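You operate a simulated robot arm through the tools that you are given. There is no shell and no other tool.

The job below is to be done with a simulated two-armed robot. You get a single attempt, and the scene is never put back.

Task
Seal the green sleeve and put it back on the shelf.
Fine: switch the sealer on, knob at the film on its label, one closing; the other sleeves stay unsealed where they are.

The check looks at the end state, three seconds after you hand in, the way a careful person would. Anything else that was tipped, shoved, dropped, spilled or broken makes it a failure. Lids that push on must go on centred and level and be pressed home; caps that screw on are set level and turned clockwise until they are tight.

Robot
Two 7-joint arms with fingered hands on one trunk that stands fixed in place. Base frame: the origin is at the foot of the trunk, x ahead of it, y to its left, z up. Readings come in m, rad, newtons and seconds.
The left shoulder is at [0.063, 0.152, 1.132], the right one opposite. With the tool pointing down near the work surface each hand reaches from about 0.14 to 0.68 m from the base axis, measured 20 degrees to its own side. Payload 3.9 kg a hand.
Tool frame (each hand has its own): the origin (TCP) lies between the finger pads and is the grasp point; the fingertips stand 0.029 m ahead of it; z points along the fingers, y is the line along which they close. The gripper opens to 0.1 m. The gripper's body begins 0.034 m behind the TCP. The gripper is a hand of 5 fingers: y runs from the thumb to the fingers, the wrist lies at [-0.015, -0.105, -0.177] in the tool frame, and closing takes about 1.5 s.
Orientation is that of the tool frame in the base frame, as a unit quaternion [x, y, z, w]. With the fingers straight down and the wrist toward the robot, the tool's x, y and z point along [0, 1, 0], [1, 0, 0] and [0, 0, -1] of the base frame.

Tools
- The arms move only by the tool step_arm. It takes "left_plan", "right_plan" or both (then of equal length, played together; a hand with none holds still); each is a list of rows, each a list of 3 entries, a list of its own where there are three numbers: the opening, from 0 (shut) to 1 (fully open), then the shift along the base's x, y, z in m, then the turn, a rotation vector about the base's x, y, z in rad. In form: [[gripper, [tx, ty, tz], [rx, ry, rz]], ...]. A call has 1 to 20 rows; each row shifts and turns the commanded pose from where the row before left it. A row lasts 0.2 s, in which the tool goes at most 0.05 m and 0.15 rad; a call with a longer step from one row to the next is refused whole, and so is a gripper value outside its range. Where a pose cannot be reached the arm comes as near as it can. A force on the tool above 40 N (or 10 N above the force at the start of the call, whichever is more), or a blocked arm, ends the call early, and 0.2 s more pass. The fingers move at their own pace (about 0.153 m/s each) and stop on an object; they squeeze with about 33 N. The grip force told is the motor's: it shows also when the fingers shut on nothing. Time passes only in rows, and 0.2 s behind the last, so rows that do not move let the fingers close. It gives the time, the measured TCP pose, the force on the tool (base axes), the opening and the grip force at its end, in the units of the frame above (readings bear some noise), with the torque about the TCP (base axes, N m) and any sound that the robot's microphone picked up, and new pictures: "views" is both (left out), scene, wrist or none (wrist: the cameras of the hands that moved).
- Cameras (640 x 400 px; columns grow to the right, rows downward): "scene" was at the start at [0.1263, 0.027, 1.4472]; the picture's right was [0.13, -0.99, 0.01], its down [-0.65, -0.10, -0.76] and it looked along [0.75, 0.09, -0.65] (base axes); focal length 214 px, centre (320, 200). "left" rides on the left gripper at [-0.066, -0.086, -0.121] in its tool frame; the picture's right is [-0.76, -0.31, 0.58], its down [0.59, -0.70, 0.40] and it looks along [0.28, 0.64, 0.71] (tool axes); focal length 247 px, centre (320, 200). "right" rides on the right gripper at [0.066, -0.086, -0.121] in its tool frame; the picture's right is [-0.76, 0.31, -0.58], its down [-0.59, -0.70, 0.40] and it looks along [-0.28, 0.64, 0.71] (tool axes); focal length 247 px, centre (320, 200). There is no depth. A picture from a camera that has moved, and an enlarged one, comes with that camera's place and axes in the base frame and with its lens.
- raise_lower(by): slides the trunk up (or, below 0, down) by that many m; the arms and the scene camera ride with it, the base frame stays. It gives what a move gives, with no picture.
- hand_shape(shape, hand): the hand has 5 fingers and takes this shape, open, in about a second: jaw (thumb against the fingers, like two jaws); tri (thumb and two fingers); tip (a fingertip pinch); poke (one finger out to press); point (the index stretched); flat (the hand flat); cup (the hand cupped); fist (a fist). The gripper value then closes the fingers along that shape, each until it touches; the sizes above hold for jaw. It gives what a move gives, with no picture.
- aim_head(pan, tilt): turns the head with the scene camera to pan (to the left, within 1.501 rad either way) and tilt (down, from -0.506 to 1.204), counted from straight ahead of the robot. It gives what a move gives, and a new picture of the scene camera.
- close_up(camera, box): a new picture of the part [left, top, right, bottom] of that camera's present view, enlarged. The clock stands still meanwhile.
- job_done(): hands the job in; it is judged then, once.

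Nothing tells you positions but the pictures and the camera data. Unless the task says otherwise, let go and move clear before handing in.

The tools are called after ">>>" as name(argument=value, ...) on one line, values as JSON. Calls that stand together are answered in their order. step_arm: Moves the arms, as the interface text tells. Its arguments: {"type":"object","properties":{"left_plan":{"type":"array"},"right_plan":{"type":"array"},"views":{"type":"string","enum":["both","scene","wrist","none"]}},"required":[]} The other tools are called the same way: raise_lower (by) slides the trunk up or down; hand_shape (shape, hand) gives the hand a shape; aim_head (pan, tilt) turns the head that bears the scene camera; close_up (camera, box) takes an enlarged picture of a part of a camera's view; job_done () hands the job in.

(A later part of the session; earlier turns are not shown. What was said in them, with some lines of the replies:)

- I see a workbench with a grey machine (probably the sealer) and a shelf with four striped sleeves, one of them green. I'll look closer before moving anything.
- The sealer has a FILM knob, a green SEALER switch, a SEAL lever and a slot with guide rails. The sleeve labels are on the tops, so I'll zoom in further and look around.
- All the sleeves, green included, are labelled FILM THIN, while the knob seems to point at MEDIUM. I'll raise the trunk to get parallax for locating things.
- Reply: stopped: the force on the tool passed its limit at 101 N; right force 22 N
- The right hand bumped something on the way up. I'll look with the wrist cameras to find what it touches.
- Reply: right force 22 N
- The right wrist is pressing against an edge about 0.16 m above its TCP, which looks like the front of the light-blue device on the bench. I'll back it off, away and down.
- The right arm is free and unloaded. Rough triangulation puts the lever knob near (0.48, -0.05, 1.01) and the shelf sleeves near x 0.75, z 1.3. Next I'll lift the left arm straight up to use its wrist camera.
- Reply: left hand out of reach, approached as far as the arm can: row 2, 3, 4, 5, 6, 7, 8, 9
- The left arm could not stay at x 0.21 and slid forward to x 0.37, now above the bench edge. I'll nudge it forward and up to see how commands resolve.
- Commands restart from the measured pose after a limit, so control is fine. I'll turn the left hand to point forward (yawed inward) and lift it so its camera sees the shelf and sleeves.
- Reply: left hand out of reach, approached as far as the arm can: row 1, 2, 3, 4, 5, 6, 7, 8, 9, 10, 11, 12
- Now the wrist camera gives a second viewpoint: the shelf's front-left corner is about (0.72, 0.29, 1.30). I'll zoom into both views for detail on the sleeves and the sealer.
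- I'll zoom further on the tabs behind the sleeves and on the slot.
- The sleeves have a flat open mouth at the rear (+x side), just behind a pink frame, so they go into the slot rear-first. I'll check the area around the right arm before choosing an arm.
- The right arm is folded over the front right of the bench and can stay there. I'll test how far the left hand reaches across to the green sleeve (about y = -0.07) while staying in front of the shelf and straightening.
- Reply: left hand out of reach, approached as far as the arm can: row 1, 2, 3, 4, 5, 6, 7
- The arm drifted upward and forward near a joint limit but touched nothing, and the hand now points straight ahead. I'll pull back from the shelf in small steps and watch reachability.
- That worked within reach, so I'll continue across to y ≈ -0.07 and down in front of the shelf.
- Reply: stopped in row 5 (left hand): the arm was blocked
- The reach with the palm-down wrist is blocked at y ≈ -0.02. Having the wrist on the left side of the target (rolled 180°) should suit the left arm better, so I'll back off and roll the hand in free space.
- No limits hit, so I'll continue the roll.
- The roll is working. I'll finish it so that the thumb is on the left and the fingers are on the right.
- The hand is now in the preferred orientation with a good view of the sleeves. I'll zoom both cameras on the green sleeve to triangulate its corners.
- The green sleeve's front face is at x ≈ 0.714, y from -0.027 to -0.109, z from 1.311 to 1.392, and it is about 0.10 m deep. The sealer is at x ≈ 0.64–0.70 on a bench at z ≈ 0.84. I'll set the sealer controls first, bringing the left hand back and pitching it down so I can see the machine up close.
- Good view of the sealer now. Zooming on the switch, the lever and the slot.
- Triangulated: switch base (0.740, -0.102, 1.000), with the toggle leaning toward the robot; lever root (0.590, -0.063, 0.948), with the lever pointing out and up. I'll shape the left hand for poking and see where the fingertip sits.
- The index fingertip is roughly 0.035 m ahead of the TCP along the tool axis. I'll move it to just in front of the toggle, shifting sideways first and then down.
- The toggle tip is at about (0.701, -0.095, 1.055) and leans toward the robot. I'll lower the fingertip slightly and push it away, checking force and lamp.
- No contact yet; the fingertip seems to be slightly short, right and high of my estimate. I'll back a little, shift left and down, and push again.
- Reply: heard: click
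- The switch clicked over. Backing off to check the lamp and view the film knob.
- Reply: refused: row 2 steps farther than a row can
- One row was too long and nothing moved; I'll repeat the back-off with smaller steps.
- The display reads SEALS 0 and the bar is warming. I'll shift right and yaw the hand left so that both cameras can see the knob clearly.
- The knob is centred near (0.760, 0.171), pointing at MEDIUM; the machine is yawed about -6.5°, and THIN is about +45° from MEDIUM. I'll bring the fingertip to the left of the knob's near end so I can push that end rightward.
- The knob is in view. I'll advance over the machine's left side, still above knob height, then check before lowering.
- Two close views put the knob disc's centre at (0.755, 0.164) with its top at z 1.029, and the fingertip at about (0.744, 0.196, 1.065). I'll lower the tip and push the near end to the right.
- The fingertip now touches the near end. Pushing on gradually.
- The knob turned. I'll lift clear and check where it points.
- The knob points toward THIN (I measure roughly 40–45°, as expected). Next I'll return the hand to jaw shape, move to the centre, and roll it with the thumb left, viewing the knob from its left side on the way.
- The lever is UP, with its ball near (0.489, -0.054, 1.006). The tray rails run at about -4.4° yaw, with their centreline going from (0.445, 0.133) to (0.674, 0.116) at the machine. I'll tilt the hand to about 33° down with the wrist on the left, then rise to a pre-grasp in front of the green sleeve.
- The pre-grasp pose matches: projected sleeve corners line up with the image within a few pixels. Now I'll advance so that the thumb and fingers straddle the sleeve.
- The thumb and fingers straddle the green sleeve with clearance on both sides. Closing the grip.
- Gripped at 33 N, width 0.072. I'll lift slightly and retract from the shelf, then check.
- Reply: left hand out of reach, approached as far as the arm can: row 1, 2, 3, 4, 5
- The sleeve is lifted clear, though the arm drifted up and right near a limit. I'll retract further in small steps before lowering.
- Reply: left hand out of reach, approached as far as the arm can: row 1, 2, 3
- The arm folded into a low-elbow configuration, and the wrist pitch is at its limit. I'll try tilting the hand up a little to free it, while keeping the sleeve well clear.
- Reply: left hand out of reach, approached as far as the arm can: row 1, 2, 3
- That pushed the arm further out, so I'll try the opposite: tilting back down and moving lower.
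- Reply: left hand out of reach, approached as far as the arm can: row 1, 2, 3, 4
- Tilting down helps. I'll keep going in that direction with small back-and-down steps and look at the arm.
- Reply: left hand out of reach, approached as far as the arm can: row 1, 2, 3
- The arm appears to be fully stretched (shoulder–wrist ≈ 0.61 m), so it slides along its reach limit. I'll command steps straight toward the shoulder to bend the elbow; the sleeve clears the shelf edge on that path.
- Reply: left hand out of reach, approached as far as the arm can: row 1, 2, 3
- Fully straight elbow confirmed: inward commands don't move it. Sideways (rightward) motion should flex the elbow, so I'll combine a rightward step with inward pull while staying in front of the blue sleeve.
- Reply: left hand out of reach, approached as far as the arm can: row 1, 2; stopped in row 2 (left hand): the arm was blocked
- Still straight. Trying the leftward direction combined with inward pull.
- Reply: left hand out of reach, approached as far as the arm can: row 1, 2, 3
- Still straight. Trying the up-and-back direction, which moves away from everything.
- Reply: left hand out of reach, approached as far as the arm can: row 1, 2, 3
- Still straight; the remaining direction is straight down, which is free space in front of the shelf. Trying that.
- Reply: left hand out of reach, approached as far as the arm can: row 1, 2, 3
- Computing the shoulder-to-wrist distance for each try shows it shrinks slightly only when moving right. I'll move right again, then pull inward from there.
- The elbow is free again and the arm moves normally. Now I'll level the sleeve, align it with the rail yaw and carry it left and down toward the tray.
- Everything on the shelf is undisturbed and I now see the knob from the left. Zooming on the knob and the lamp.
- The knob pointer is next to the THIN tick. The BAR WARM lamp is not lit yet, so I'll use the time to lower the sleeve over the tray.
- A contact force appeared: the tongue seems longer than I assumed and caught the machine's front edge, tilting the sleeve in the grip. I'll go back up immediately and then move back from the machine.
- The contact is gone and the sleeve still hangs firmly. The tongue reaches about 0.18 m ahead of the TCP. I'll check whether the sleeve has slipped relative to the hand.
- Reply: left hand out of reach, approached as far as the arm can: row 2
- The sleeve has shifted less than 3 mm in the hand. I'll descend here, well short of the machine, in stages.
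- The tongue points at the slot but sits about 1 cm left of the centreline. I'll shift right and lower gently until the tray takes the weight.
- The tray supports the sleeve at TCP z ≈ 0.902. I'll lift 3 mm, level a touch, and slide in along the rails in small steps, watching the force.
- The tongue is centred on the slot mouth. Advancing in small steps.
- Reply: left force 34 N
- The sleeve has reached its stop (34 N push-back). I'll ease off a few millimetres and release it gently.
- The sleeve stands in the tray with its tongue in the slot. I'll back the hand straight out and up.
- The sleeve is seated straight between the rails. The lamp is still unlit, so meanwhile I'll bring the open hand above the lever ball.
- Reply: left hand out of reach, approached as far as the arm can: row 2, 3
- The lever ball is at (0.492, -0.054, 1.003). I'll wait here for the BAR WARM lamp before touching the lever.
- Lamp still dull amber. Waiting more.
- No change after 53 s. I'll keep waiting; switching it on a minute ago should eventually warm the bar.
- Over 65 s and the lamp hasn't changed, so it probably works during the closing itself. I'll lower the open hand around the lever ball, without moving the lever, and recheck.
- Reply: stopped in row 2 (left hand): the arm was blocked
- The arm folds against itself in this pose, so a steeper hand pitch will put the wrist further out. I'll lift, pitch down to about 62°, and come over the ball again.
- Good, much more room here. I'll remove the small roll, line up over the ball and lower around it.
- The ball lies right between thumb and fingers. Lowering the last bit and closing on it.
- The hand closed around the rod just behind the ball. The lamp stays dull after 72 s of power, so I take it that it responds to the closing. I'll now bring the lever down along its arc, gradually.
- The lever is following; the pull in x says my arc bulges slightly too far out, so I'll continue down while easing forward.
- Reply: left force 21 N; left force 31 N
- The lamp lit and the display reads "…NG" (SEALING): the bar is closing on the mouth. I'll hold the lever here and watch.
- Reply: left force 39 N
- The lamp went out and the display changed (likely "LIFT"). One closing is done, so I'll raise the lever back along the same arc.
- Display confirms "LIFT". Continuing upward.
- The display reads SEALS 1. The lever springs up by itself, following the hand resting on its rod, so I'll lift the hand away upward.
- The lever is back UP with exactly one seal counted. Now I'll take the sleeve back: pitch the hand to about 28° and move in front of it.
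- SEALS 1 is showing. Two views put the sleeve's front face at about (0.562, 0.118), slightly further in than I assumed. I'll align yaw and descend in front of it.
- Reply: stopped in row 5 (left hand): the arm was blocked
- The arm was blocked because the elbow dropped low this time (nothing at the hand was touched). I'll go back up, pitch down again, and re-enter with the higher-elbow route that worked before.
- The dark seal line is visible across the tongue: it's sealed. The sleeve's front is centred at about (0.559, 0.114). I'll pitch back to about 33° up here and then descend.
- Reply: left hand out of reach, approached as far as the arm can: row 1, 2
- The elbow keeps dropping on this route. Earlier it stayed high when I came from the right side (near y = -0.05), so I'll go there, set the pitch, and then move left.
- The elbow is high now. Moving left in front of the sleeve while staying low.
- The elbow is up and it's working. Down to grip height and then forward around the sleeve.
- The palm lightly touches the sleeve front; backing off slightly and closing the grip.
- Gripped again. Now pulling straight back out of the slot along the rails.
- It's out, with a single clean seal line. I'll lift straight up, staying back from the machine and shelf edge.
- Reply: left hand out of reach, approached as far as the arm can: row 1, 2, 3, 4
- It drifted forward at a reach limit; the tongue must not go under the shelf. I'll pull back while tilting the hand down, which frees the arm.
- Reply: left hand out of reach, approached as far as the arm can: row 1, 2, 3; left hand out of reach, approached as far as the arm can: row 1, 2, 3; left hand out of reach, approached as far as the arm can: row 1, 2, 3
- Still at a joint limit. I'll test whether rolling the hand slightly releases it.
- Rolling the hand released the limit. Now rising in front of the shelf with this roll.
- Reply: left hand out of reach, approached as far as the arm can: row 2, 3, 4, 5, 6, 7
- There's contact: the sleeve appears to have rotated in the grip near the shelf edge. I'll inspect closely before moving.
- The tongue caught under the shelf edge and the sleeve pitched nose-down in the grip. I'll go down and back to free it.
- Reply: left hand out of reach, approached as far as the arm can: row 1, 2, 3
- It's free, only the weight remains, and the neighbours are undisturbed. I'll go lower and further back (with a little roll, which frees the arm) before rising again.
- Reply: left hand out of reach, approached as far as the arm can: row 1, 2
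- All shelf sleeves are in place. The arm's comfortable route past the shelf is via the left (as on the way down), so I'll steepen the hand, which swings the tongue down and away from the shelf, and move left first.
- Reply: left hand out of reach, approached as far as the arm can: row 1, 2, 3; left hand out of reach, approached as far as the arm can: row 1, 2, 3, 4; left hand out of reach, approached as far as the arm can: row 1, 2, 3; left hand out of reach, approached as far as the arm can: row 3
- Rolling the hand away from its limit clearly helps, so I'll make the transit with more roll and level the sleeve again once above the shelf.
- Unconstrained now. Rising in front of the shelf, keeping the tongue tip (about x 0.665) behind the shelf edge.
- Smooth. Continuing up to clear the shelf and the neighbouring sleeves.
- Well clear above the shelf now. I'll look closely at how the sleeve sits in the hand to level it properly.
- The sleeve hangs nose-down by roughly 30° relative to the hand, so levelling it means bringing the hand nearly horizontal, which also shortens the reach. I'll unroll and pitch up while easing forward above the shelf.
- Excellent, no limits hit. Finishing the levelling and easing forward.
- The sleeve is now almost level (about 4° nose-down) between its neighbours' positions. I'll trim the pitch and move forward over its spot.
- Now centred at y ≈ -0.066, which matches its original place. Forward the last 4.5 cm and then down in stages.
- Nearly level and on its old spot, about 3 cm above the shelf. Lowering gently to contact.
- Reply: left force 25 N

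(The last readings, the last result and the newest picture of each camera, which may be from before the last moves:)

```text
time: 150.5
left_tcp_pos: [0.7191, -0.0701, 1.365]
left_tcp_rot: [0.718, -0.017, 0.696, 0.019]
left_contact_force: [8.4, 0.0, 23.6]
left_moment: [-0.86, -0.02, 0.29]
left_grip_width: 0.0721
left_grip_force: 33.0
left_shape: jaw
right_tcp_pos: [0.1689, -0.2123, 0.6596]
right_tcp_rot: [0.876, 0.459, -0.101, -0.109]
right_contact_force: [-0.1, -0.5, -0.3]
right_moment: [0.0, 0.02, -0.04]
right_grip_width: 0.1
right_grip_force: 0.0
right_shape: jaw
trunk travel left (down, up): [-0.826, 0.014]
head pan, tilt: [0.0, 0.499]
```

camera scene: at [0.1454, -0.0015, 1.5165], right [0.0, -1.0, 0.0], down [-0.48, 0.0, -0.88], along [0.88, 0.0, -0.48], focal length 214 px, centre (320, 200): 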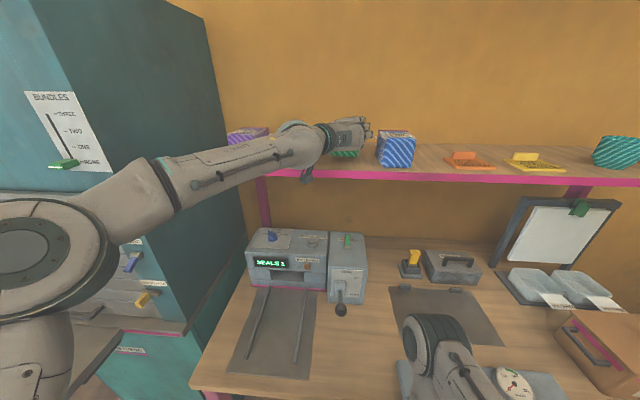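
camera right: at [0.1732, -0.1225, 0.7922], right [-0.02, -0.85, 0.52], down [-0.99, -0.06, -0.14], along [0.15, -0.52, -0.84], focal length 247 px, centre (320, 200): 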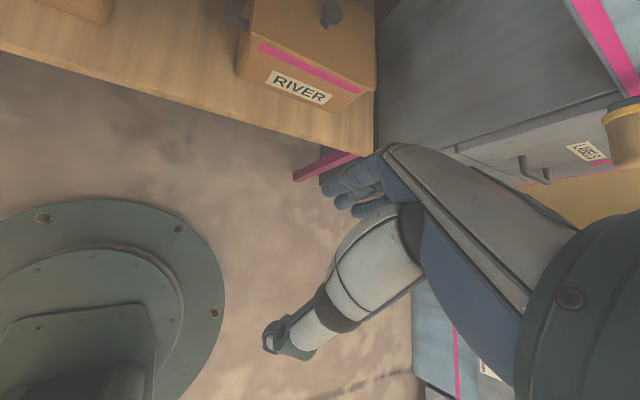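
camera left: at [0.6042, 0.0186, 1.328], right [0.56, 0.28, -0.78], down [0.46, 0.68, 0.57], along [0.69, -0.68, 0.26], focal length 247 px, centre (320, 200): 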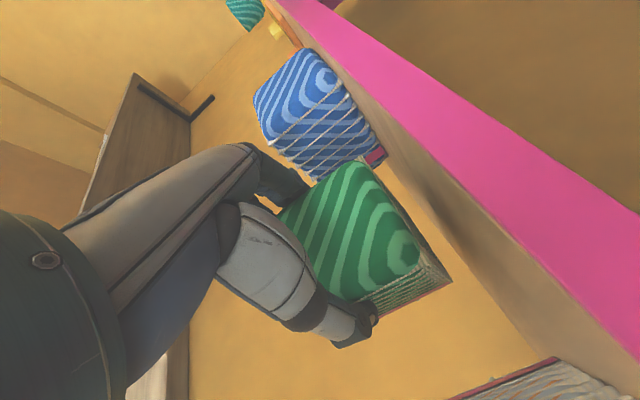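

Contact is felt on the right side. Checking the picture before releasing.

>>> close_up(camera="scene", box=[310, 110, 410, 180])

>>> close_up(camera="left", box=[230, 120, 470, 360])

```text
5.71 times, centred on (360, 145) of scene
camera zoom: at [0.1419, -0.0002, 1.5171], right [0.0, -1.0, 0.0], down [-0.48, 0.0, -0.88], along [0.88, 0.0, -0.48], focal length 1226 px, centre (91, 514)
```

zoom: 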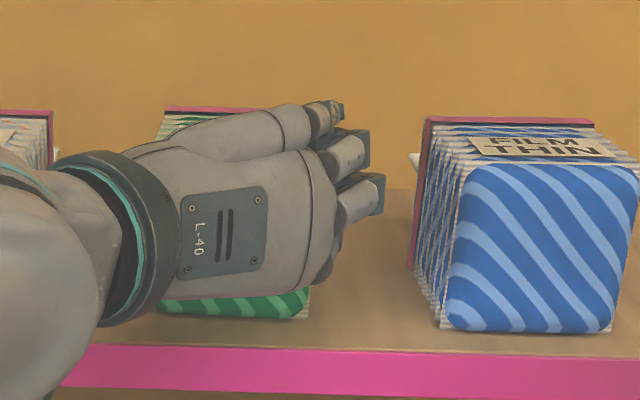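

```text
1.67 times, centred on (350, 240) of left
camera zoom: at [0.6021, 0.0201, 1.3019], right [0.57, 0.28, -0.77], down [0.45, 0.68, 0.57], along [0.69, -0.68, 0.26], focal length 412 px, centre (270, 133)
```

zoom: 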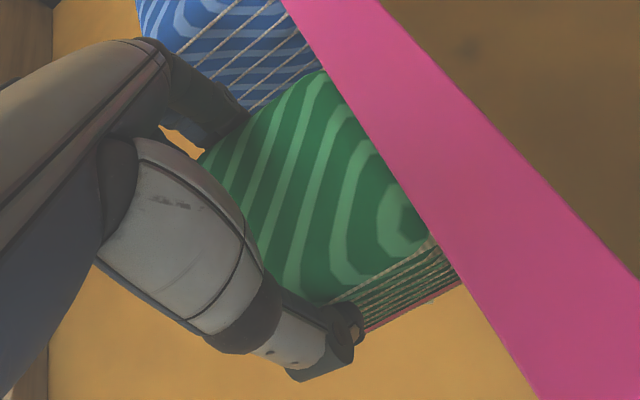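

The sleeve sits on the shelf beside the blue one as before. Easing the pressure and opening the hand.

>>> step_arm(left_plan=[[0.4, [0, 0, 0.005], [0, 0, 0]], [0.4, [0, 0, 0], [0, 0, 0]], [0.75, [0, 0, 0], [0, 0, 0]], [0.8, [0, 0, 0], [0, 0, 0]], [0.9, [0, 0, 0], [0, 0, 0]], [1, [0, 0, 0], [0, 0, 0]], [1, [0, 0, 0], [0, 0, 0]]], views="both")

>>> close_up(camera="scene", box=[310, 110, 410, 180])

```text
time: 152.1
left_tcp_pos: [0.7223, -0.0728, 1.3632]
left_tcp_rot: [0.72, -0.02, 0.694, 0.017]
left_contact_force: [0.8, -0.4, 0.1]
left_moment: [-0.02, 0.0, 0.0]
left_grip_width: 0.0998
left_grip_force: 0.0
left_shape: jaw
right_tcp_pos: [0.1696, -0.2136, 0.6582]
right_tcp_rot: [0.876, 0.459, -0.102, -0.11]
right_contact_force: [-0.3, 0.3, 0.2]
right_moment: [0.02, 0.01, -0.03]
right_grip_width: 0.1001
right_grip_force: 0.0
right_shape: jaw
trunk travel left (down, up): [-0.826, 0.014]
head pan, tilt: [0.0, 0.499]
camera scene: at [0.1442, -0.001, 1.5165], right [0.0, -1.0, 0.0], down [-0.48, 0.0, -0.88], along [0.88, 0.0, -0.48], focal length 214 px, centre (320, 200)
camera left: at [0.6039, 0.0185, 1.3021], right [0.56, 0.28, -0.78], down [0.46, 0.68, 0.58], along [0.69, -0.68, 0.25], focal length 247 px, centre (320, 200)
```

scene: 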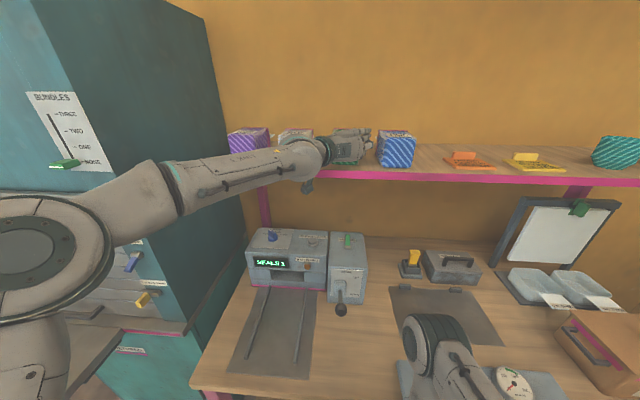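
left: 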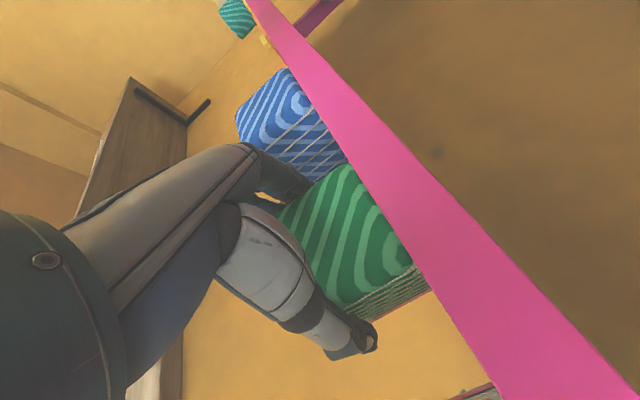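

```text
5.71 times, centred on (360, 145) of scene
camera zoom: at [0.1442, -0.001, 1.5165], right [0.0, -1.0, 0.0], down [-0.48, 0.0, -0.88], along [0.88, 0.0, -0.48], focal length 1226 px, centre (91, 514)
```

zoom: 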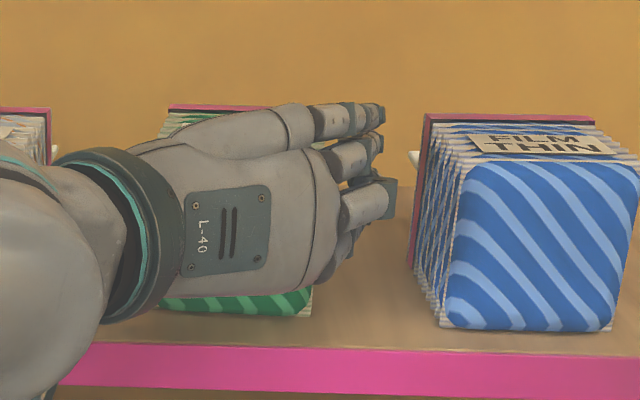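

Released. Backing the hand straight out.

>>> step_arm(left_plan=[[1, [-0.01, 0.0005, 0], [0, 0, 0]], [1, [-0.02, 0.001, 0], [0, 0, 0]], [1, [-0.025, 0.001, 0], [0, 0, 0]], [1, [-0.025, 0.001, 0], [0, 0, 0]], [1, [-0.03, 0.001, 0.01], [0, 0, 0]]], views="both")

>>> close_up(camera="scene", box=[280, 100, 440, 190])

```text
time: 153.3
left_tcp_pos: [0.6082, -0.0692, 1.3727]
left_tcp_rot: [0.719, -0.019, 0.695, 0.017]
left_contact_force: [0.1, 0.6, 0.3]
left_moment: [0.0, 0.01, 0.01]
left_grip_width: 0.0998
left_grip_force: 0.0
left_shape: jaw
right_tcp_pos: [0.1677, -0.2128, 0.6591]
right_tcp_rot: [0.876, 0.459, -0.101, -0.109]
right_contact_force: [-0.7, -0.3, -0.1]
right_moment: [0.01, -0.03, -0.03]
right_grip_width: 0.1
right_grip_force: 0.1
right_shape: jaw
trunk travel left (down, up): [-0.826, 0.014]
head pan, tilt: [0.0, 0.499]
camera scene: at [0.1406, -0.0012, 1.5169], right [0.0, -1.0, 0.0], down [-0.48, 0.0, -0.88], along [0.88, 0.0, -0.48], focal length 214 px, centre (320, 200)
camera left: at [0.4905, 0.0228, 1.3125], right [0.57, 0.28, -0.78], down [0.45, 0.68, 0.58], along [0.69, -0.68, 0.26], focal length 247 px, centre (320, 200)
```

scene: 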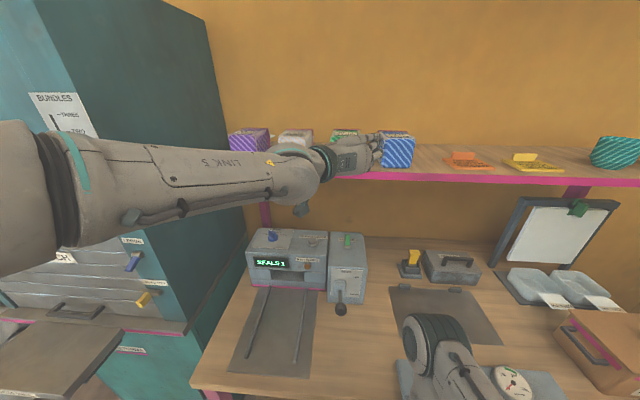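
left: 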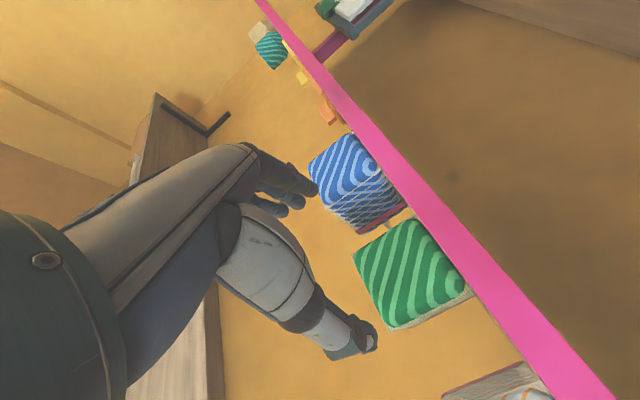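

```text
4.00 times, centred on (360, 145) of scene
camera zoom: at [0.1406, -0.0012, 1.5169], right [0.0, -1.0, 0.0], down [-0.48, 0.0, -0.88], along [0.88, 0.0, -0.48], focal length 858 px, centre (160, 420)
```

zoom: 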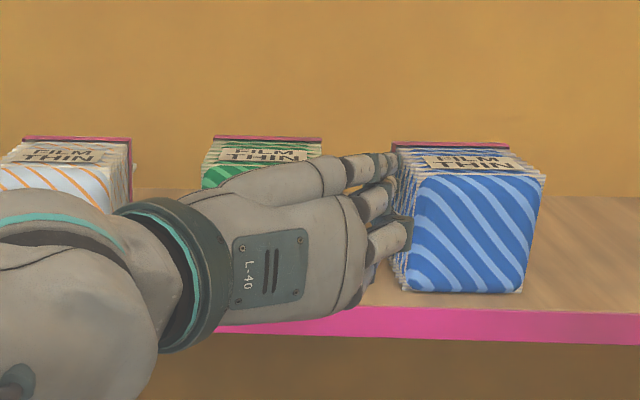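

The green sleeve stands upright in its place. I'll move the arm well clear so I can inspect everything.

>>> step_arm(left_plan=[[1, [-0.01, 0.02, -0.02], [-0.1, 0, 0]], [1, [-0.01, 0.03, -0.03], [-0.12, 0, 0]], [1, [-0.01, 0.03, -0.03], [-0.12, 0, 0]], [1, [-0.01, 0.03, -0.03], [-0.12, 0, 0]], [1, [0, 0.03, -0.03], [-0.1, 0, 0]]], views="scene")

>>> close_up(camera="scene", box=[210, 100, 430, 190])

```text
time: 154.5
left_tcp_pos: [0.5731, 0.073, 1.2329]
left_tcp_rot: [0.687, 0.174, 0.671, 0.216]
left_contact_force: [1.1, 1.2, 0.0]
left_moment: [-0.02, -0.03, -0.03]
left_grip_width: 0.0997
left_grip_force: 0.0
left_shape: jaw
right_tcp_pos: [0.1693, -0.211, 0.6587]
right_tcp_rot: [0.875, 0.46, -0.102, -0.11]
right_contact_force: [0.5, -0.3, -0.5]
right_moment: [0.0, 0.01, -0.03]
right_grip_width: 0.1001
right_grip_force: 0.1
right_shape: jaw
trunk travel left (down, up): [-0.826, 0.014]
head pan, tilt: [0.0, 0.499]
camera scene: at [0.1455, 0.0001, 1.5165], right [0.0, -1.0, 0.0], down [-0.48, 0.0, -0.88], along [0.88, 0.0, -0.48], focal length 214 px, centre (320, 200)
```

scene: 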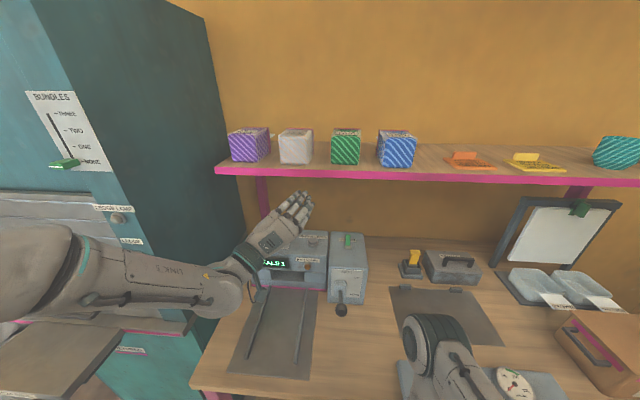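

```text
2.91 times, centred on (320, 145) of scene
camera zoom: at [0.1455, 0.0001, 1.5165], right [0.0, -1.0, 0.0], down [-0.48, 0.0, -0.88], along [0.88, 0.0, -0.48], focal length 624 px, centre (320, 360)
```

zoom: 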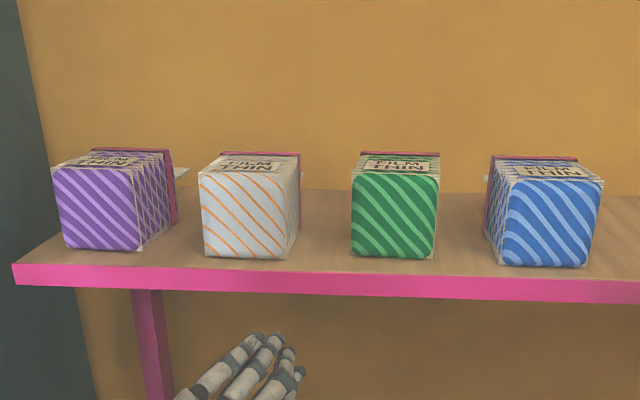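

All four sleeves stand in their row with the green one back in place. A final check of the surroundings from the original viewpoint.

>>> aim_head(pan=0.45, tilt=0.7)

>>> aim_head(pan=-0.4, tilt=0.75)

>>> close_up(camera="scene", box=[60, 130, 330, 330])

```text
time: 155.4
left_tcp_pos: [0.5711, 0.0706, 1.2356]
left_tcp_rot: [0.687, 0.173, 0.672, 0.216]
left_contact_force: [-0.3, 0.2, 0.2]
left_moment: [0.04, 0.0, 0.04]
left_grip_width: 0.0998
left_grip_force: 0.1
left_shape: jaw
right_tcp_pos: [0.1691, -0.2128, 0.6586]
right_tcp_rot: [0.875, 0.46, -0.101, -0.11]
right_contact_force: [-0.7, -0.4, -0.1]
right_moment: [0.02, 0.02, 0.03]
right_grip_width: 0.1
right_grip_force: 0.1
right_shape: jaw
trunk travel left (down, up): [-0.826, 0.014]
head pan, tilt: [0.45, 0.7]
camera scene: at [0.129, 0.0358, 1.499], right [0.43, -0.9, 0.0], down [-0.58, -0.28, -0.77], along [0.69, 0.33, -0.64], focal length 214 px, centre (320, 200)
```

scene: 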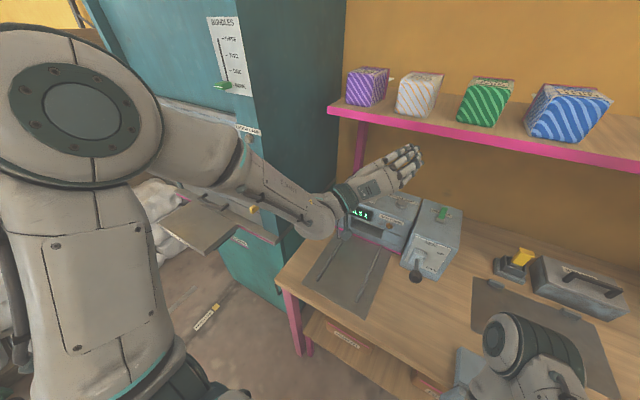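

```text
time: 156.5
left_tcp_pos: [0.5698, 0.0702, 1.2351]
left_tcp_rot: [0.687, 0.172, 0.672, 0.215]
left_contact_force: [0.5, -1.0, 0.0]
left_moment: [-0.02, 0.02, 0.0]
left_grip_width: 0.0997
left_grip_force: 0.1
left_shape: jaw
right_tcp_pos: [0.1689, -0.2127, 0.6592]
right_tcp_rot: [0.875, 0.46, -0.101, -0.11]
right_contact_force: [-0.5, 0.2, 0.2]
right_moment: [-0.02, -0.01, 0.05]
right_grip_width: 0.0998
right_grip_force: 0.0
right_shape: jaw
trunk travel left (down, up): [-0.826, 0.014]
head pan, tilt: [-0.4, 0.75]
camera scene: at [0.1289, -0.0332, 1.4947], right [-0.39, -0.92, 0.0], down [-0.63, 0.26, -0.73], along [0.67, -0.28, -0.68], focal length 214 px, centre (320, 200)
```

scene: 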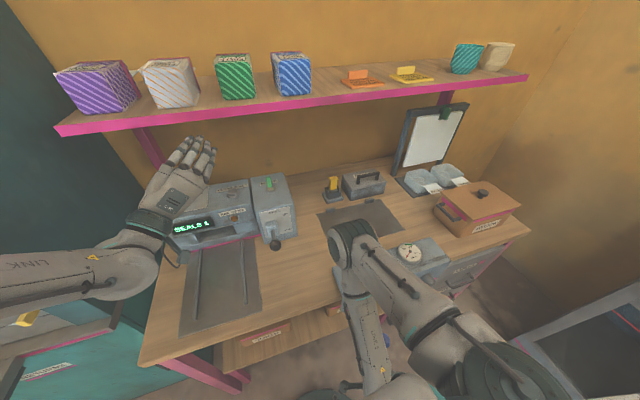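

```text
2.00 times, centred on (195, 230) of scene
camera zoom: at [0.1289, -0.0332, 1.4947], right [-0.39, -0.92, 0.0], down [-0.63, 0.26, -0.73], along [0.67, -0.28, -0.68], focal length 429 px, centre (570, 140)
```

zoom: 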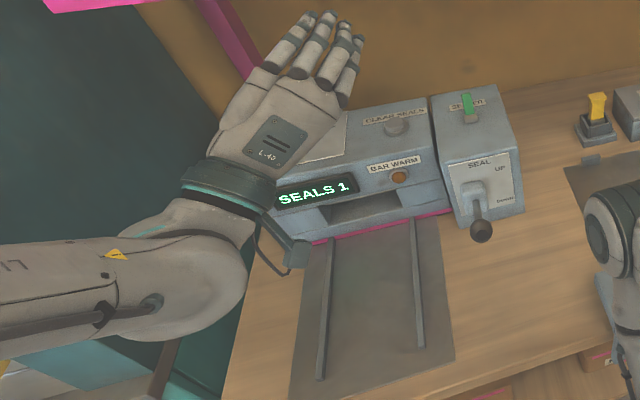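

Everything looks right: the green sleeve is sealed and back in line on the shelf, and the other three are untouched. The sealer is on with the knob at THIN, the counter shows SEALS 1, the lever is up, and the hand is clear. Handing in.

>>> job_done()

```text
The job is handed in.
```

The green sleeve is sealed and back on the shelf between the white and blue ones. I've handed the job in, but no verdict came back.

- **Sealer:** it is on, the knob is at THIN as on the sleeve's label, and the lever is back UP. The counter reads SEALS 1, and there is one seal line across the sleeve's tongue.
- **Other sleeves:** the purple, white and blue sleeves were not handled and look to be where they started.
- **Sleeve position:** by my estimate the green sleeve now sits about 1 cm further back on the shelf than before.

Some things went wrong along the way:

- **Right arm:** early on it pressed against something solid near the bench front. The push passed 100 N before it stopped. Nothing there looks moved.
- **Green sleeve:** its tongue caught the front of the sealer once and the underside of the shelf once. The sleeve turned in the hand, but it looks undamaged and stands upright.
- **Left arm:** it was blocked twice, once near the lever and once in front of the tray. The hand felt no contact either time, and I saw nothing moved.
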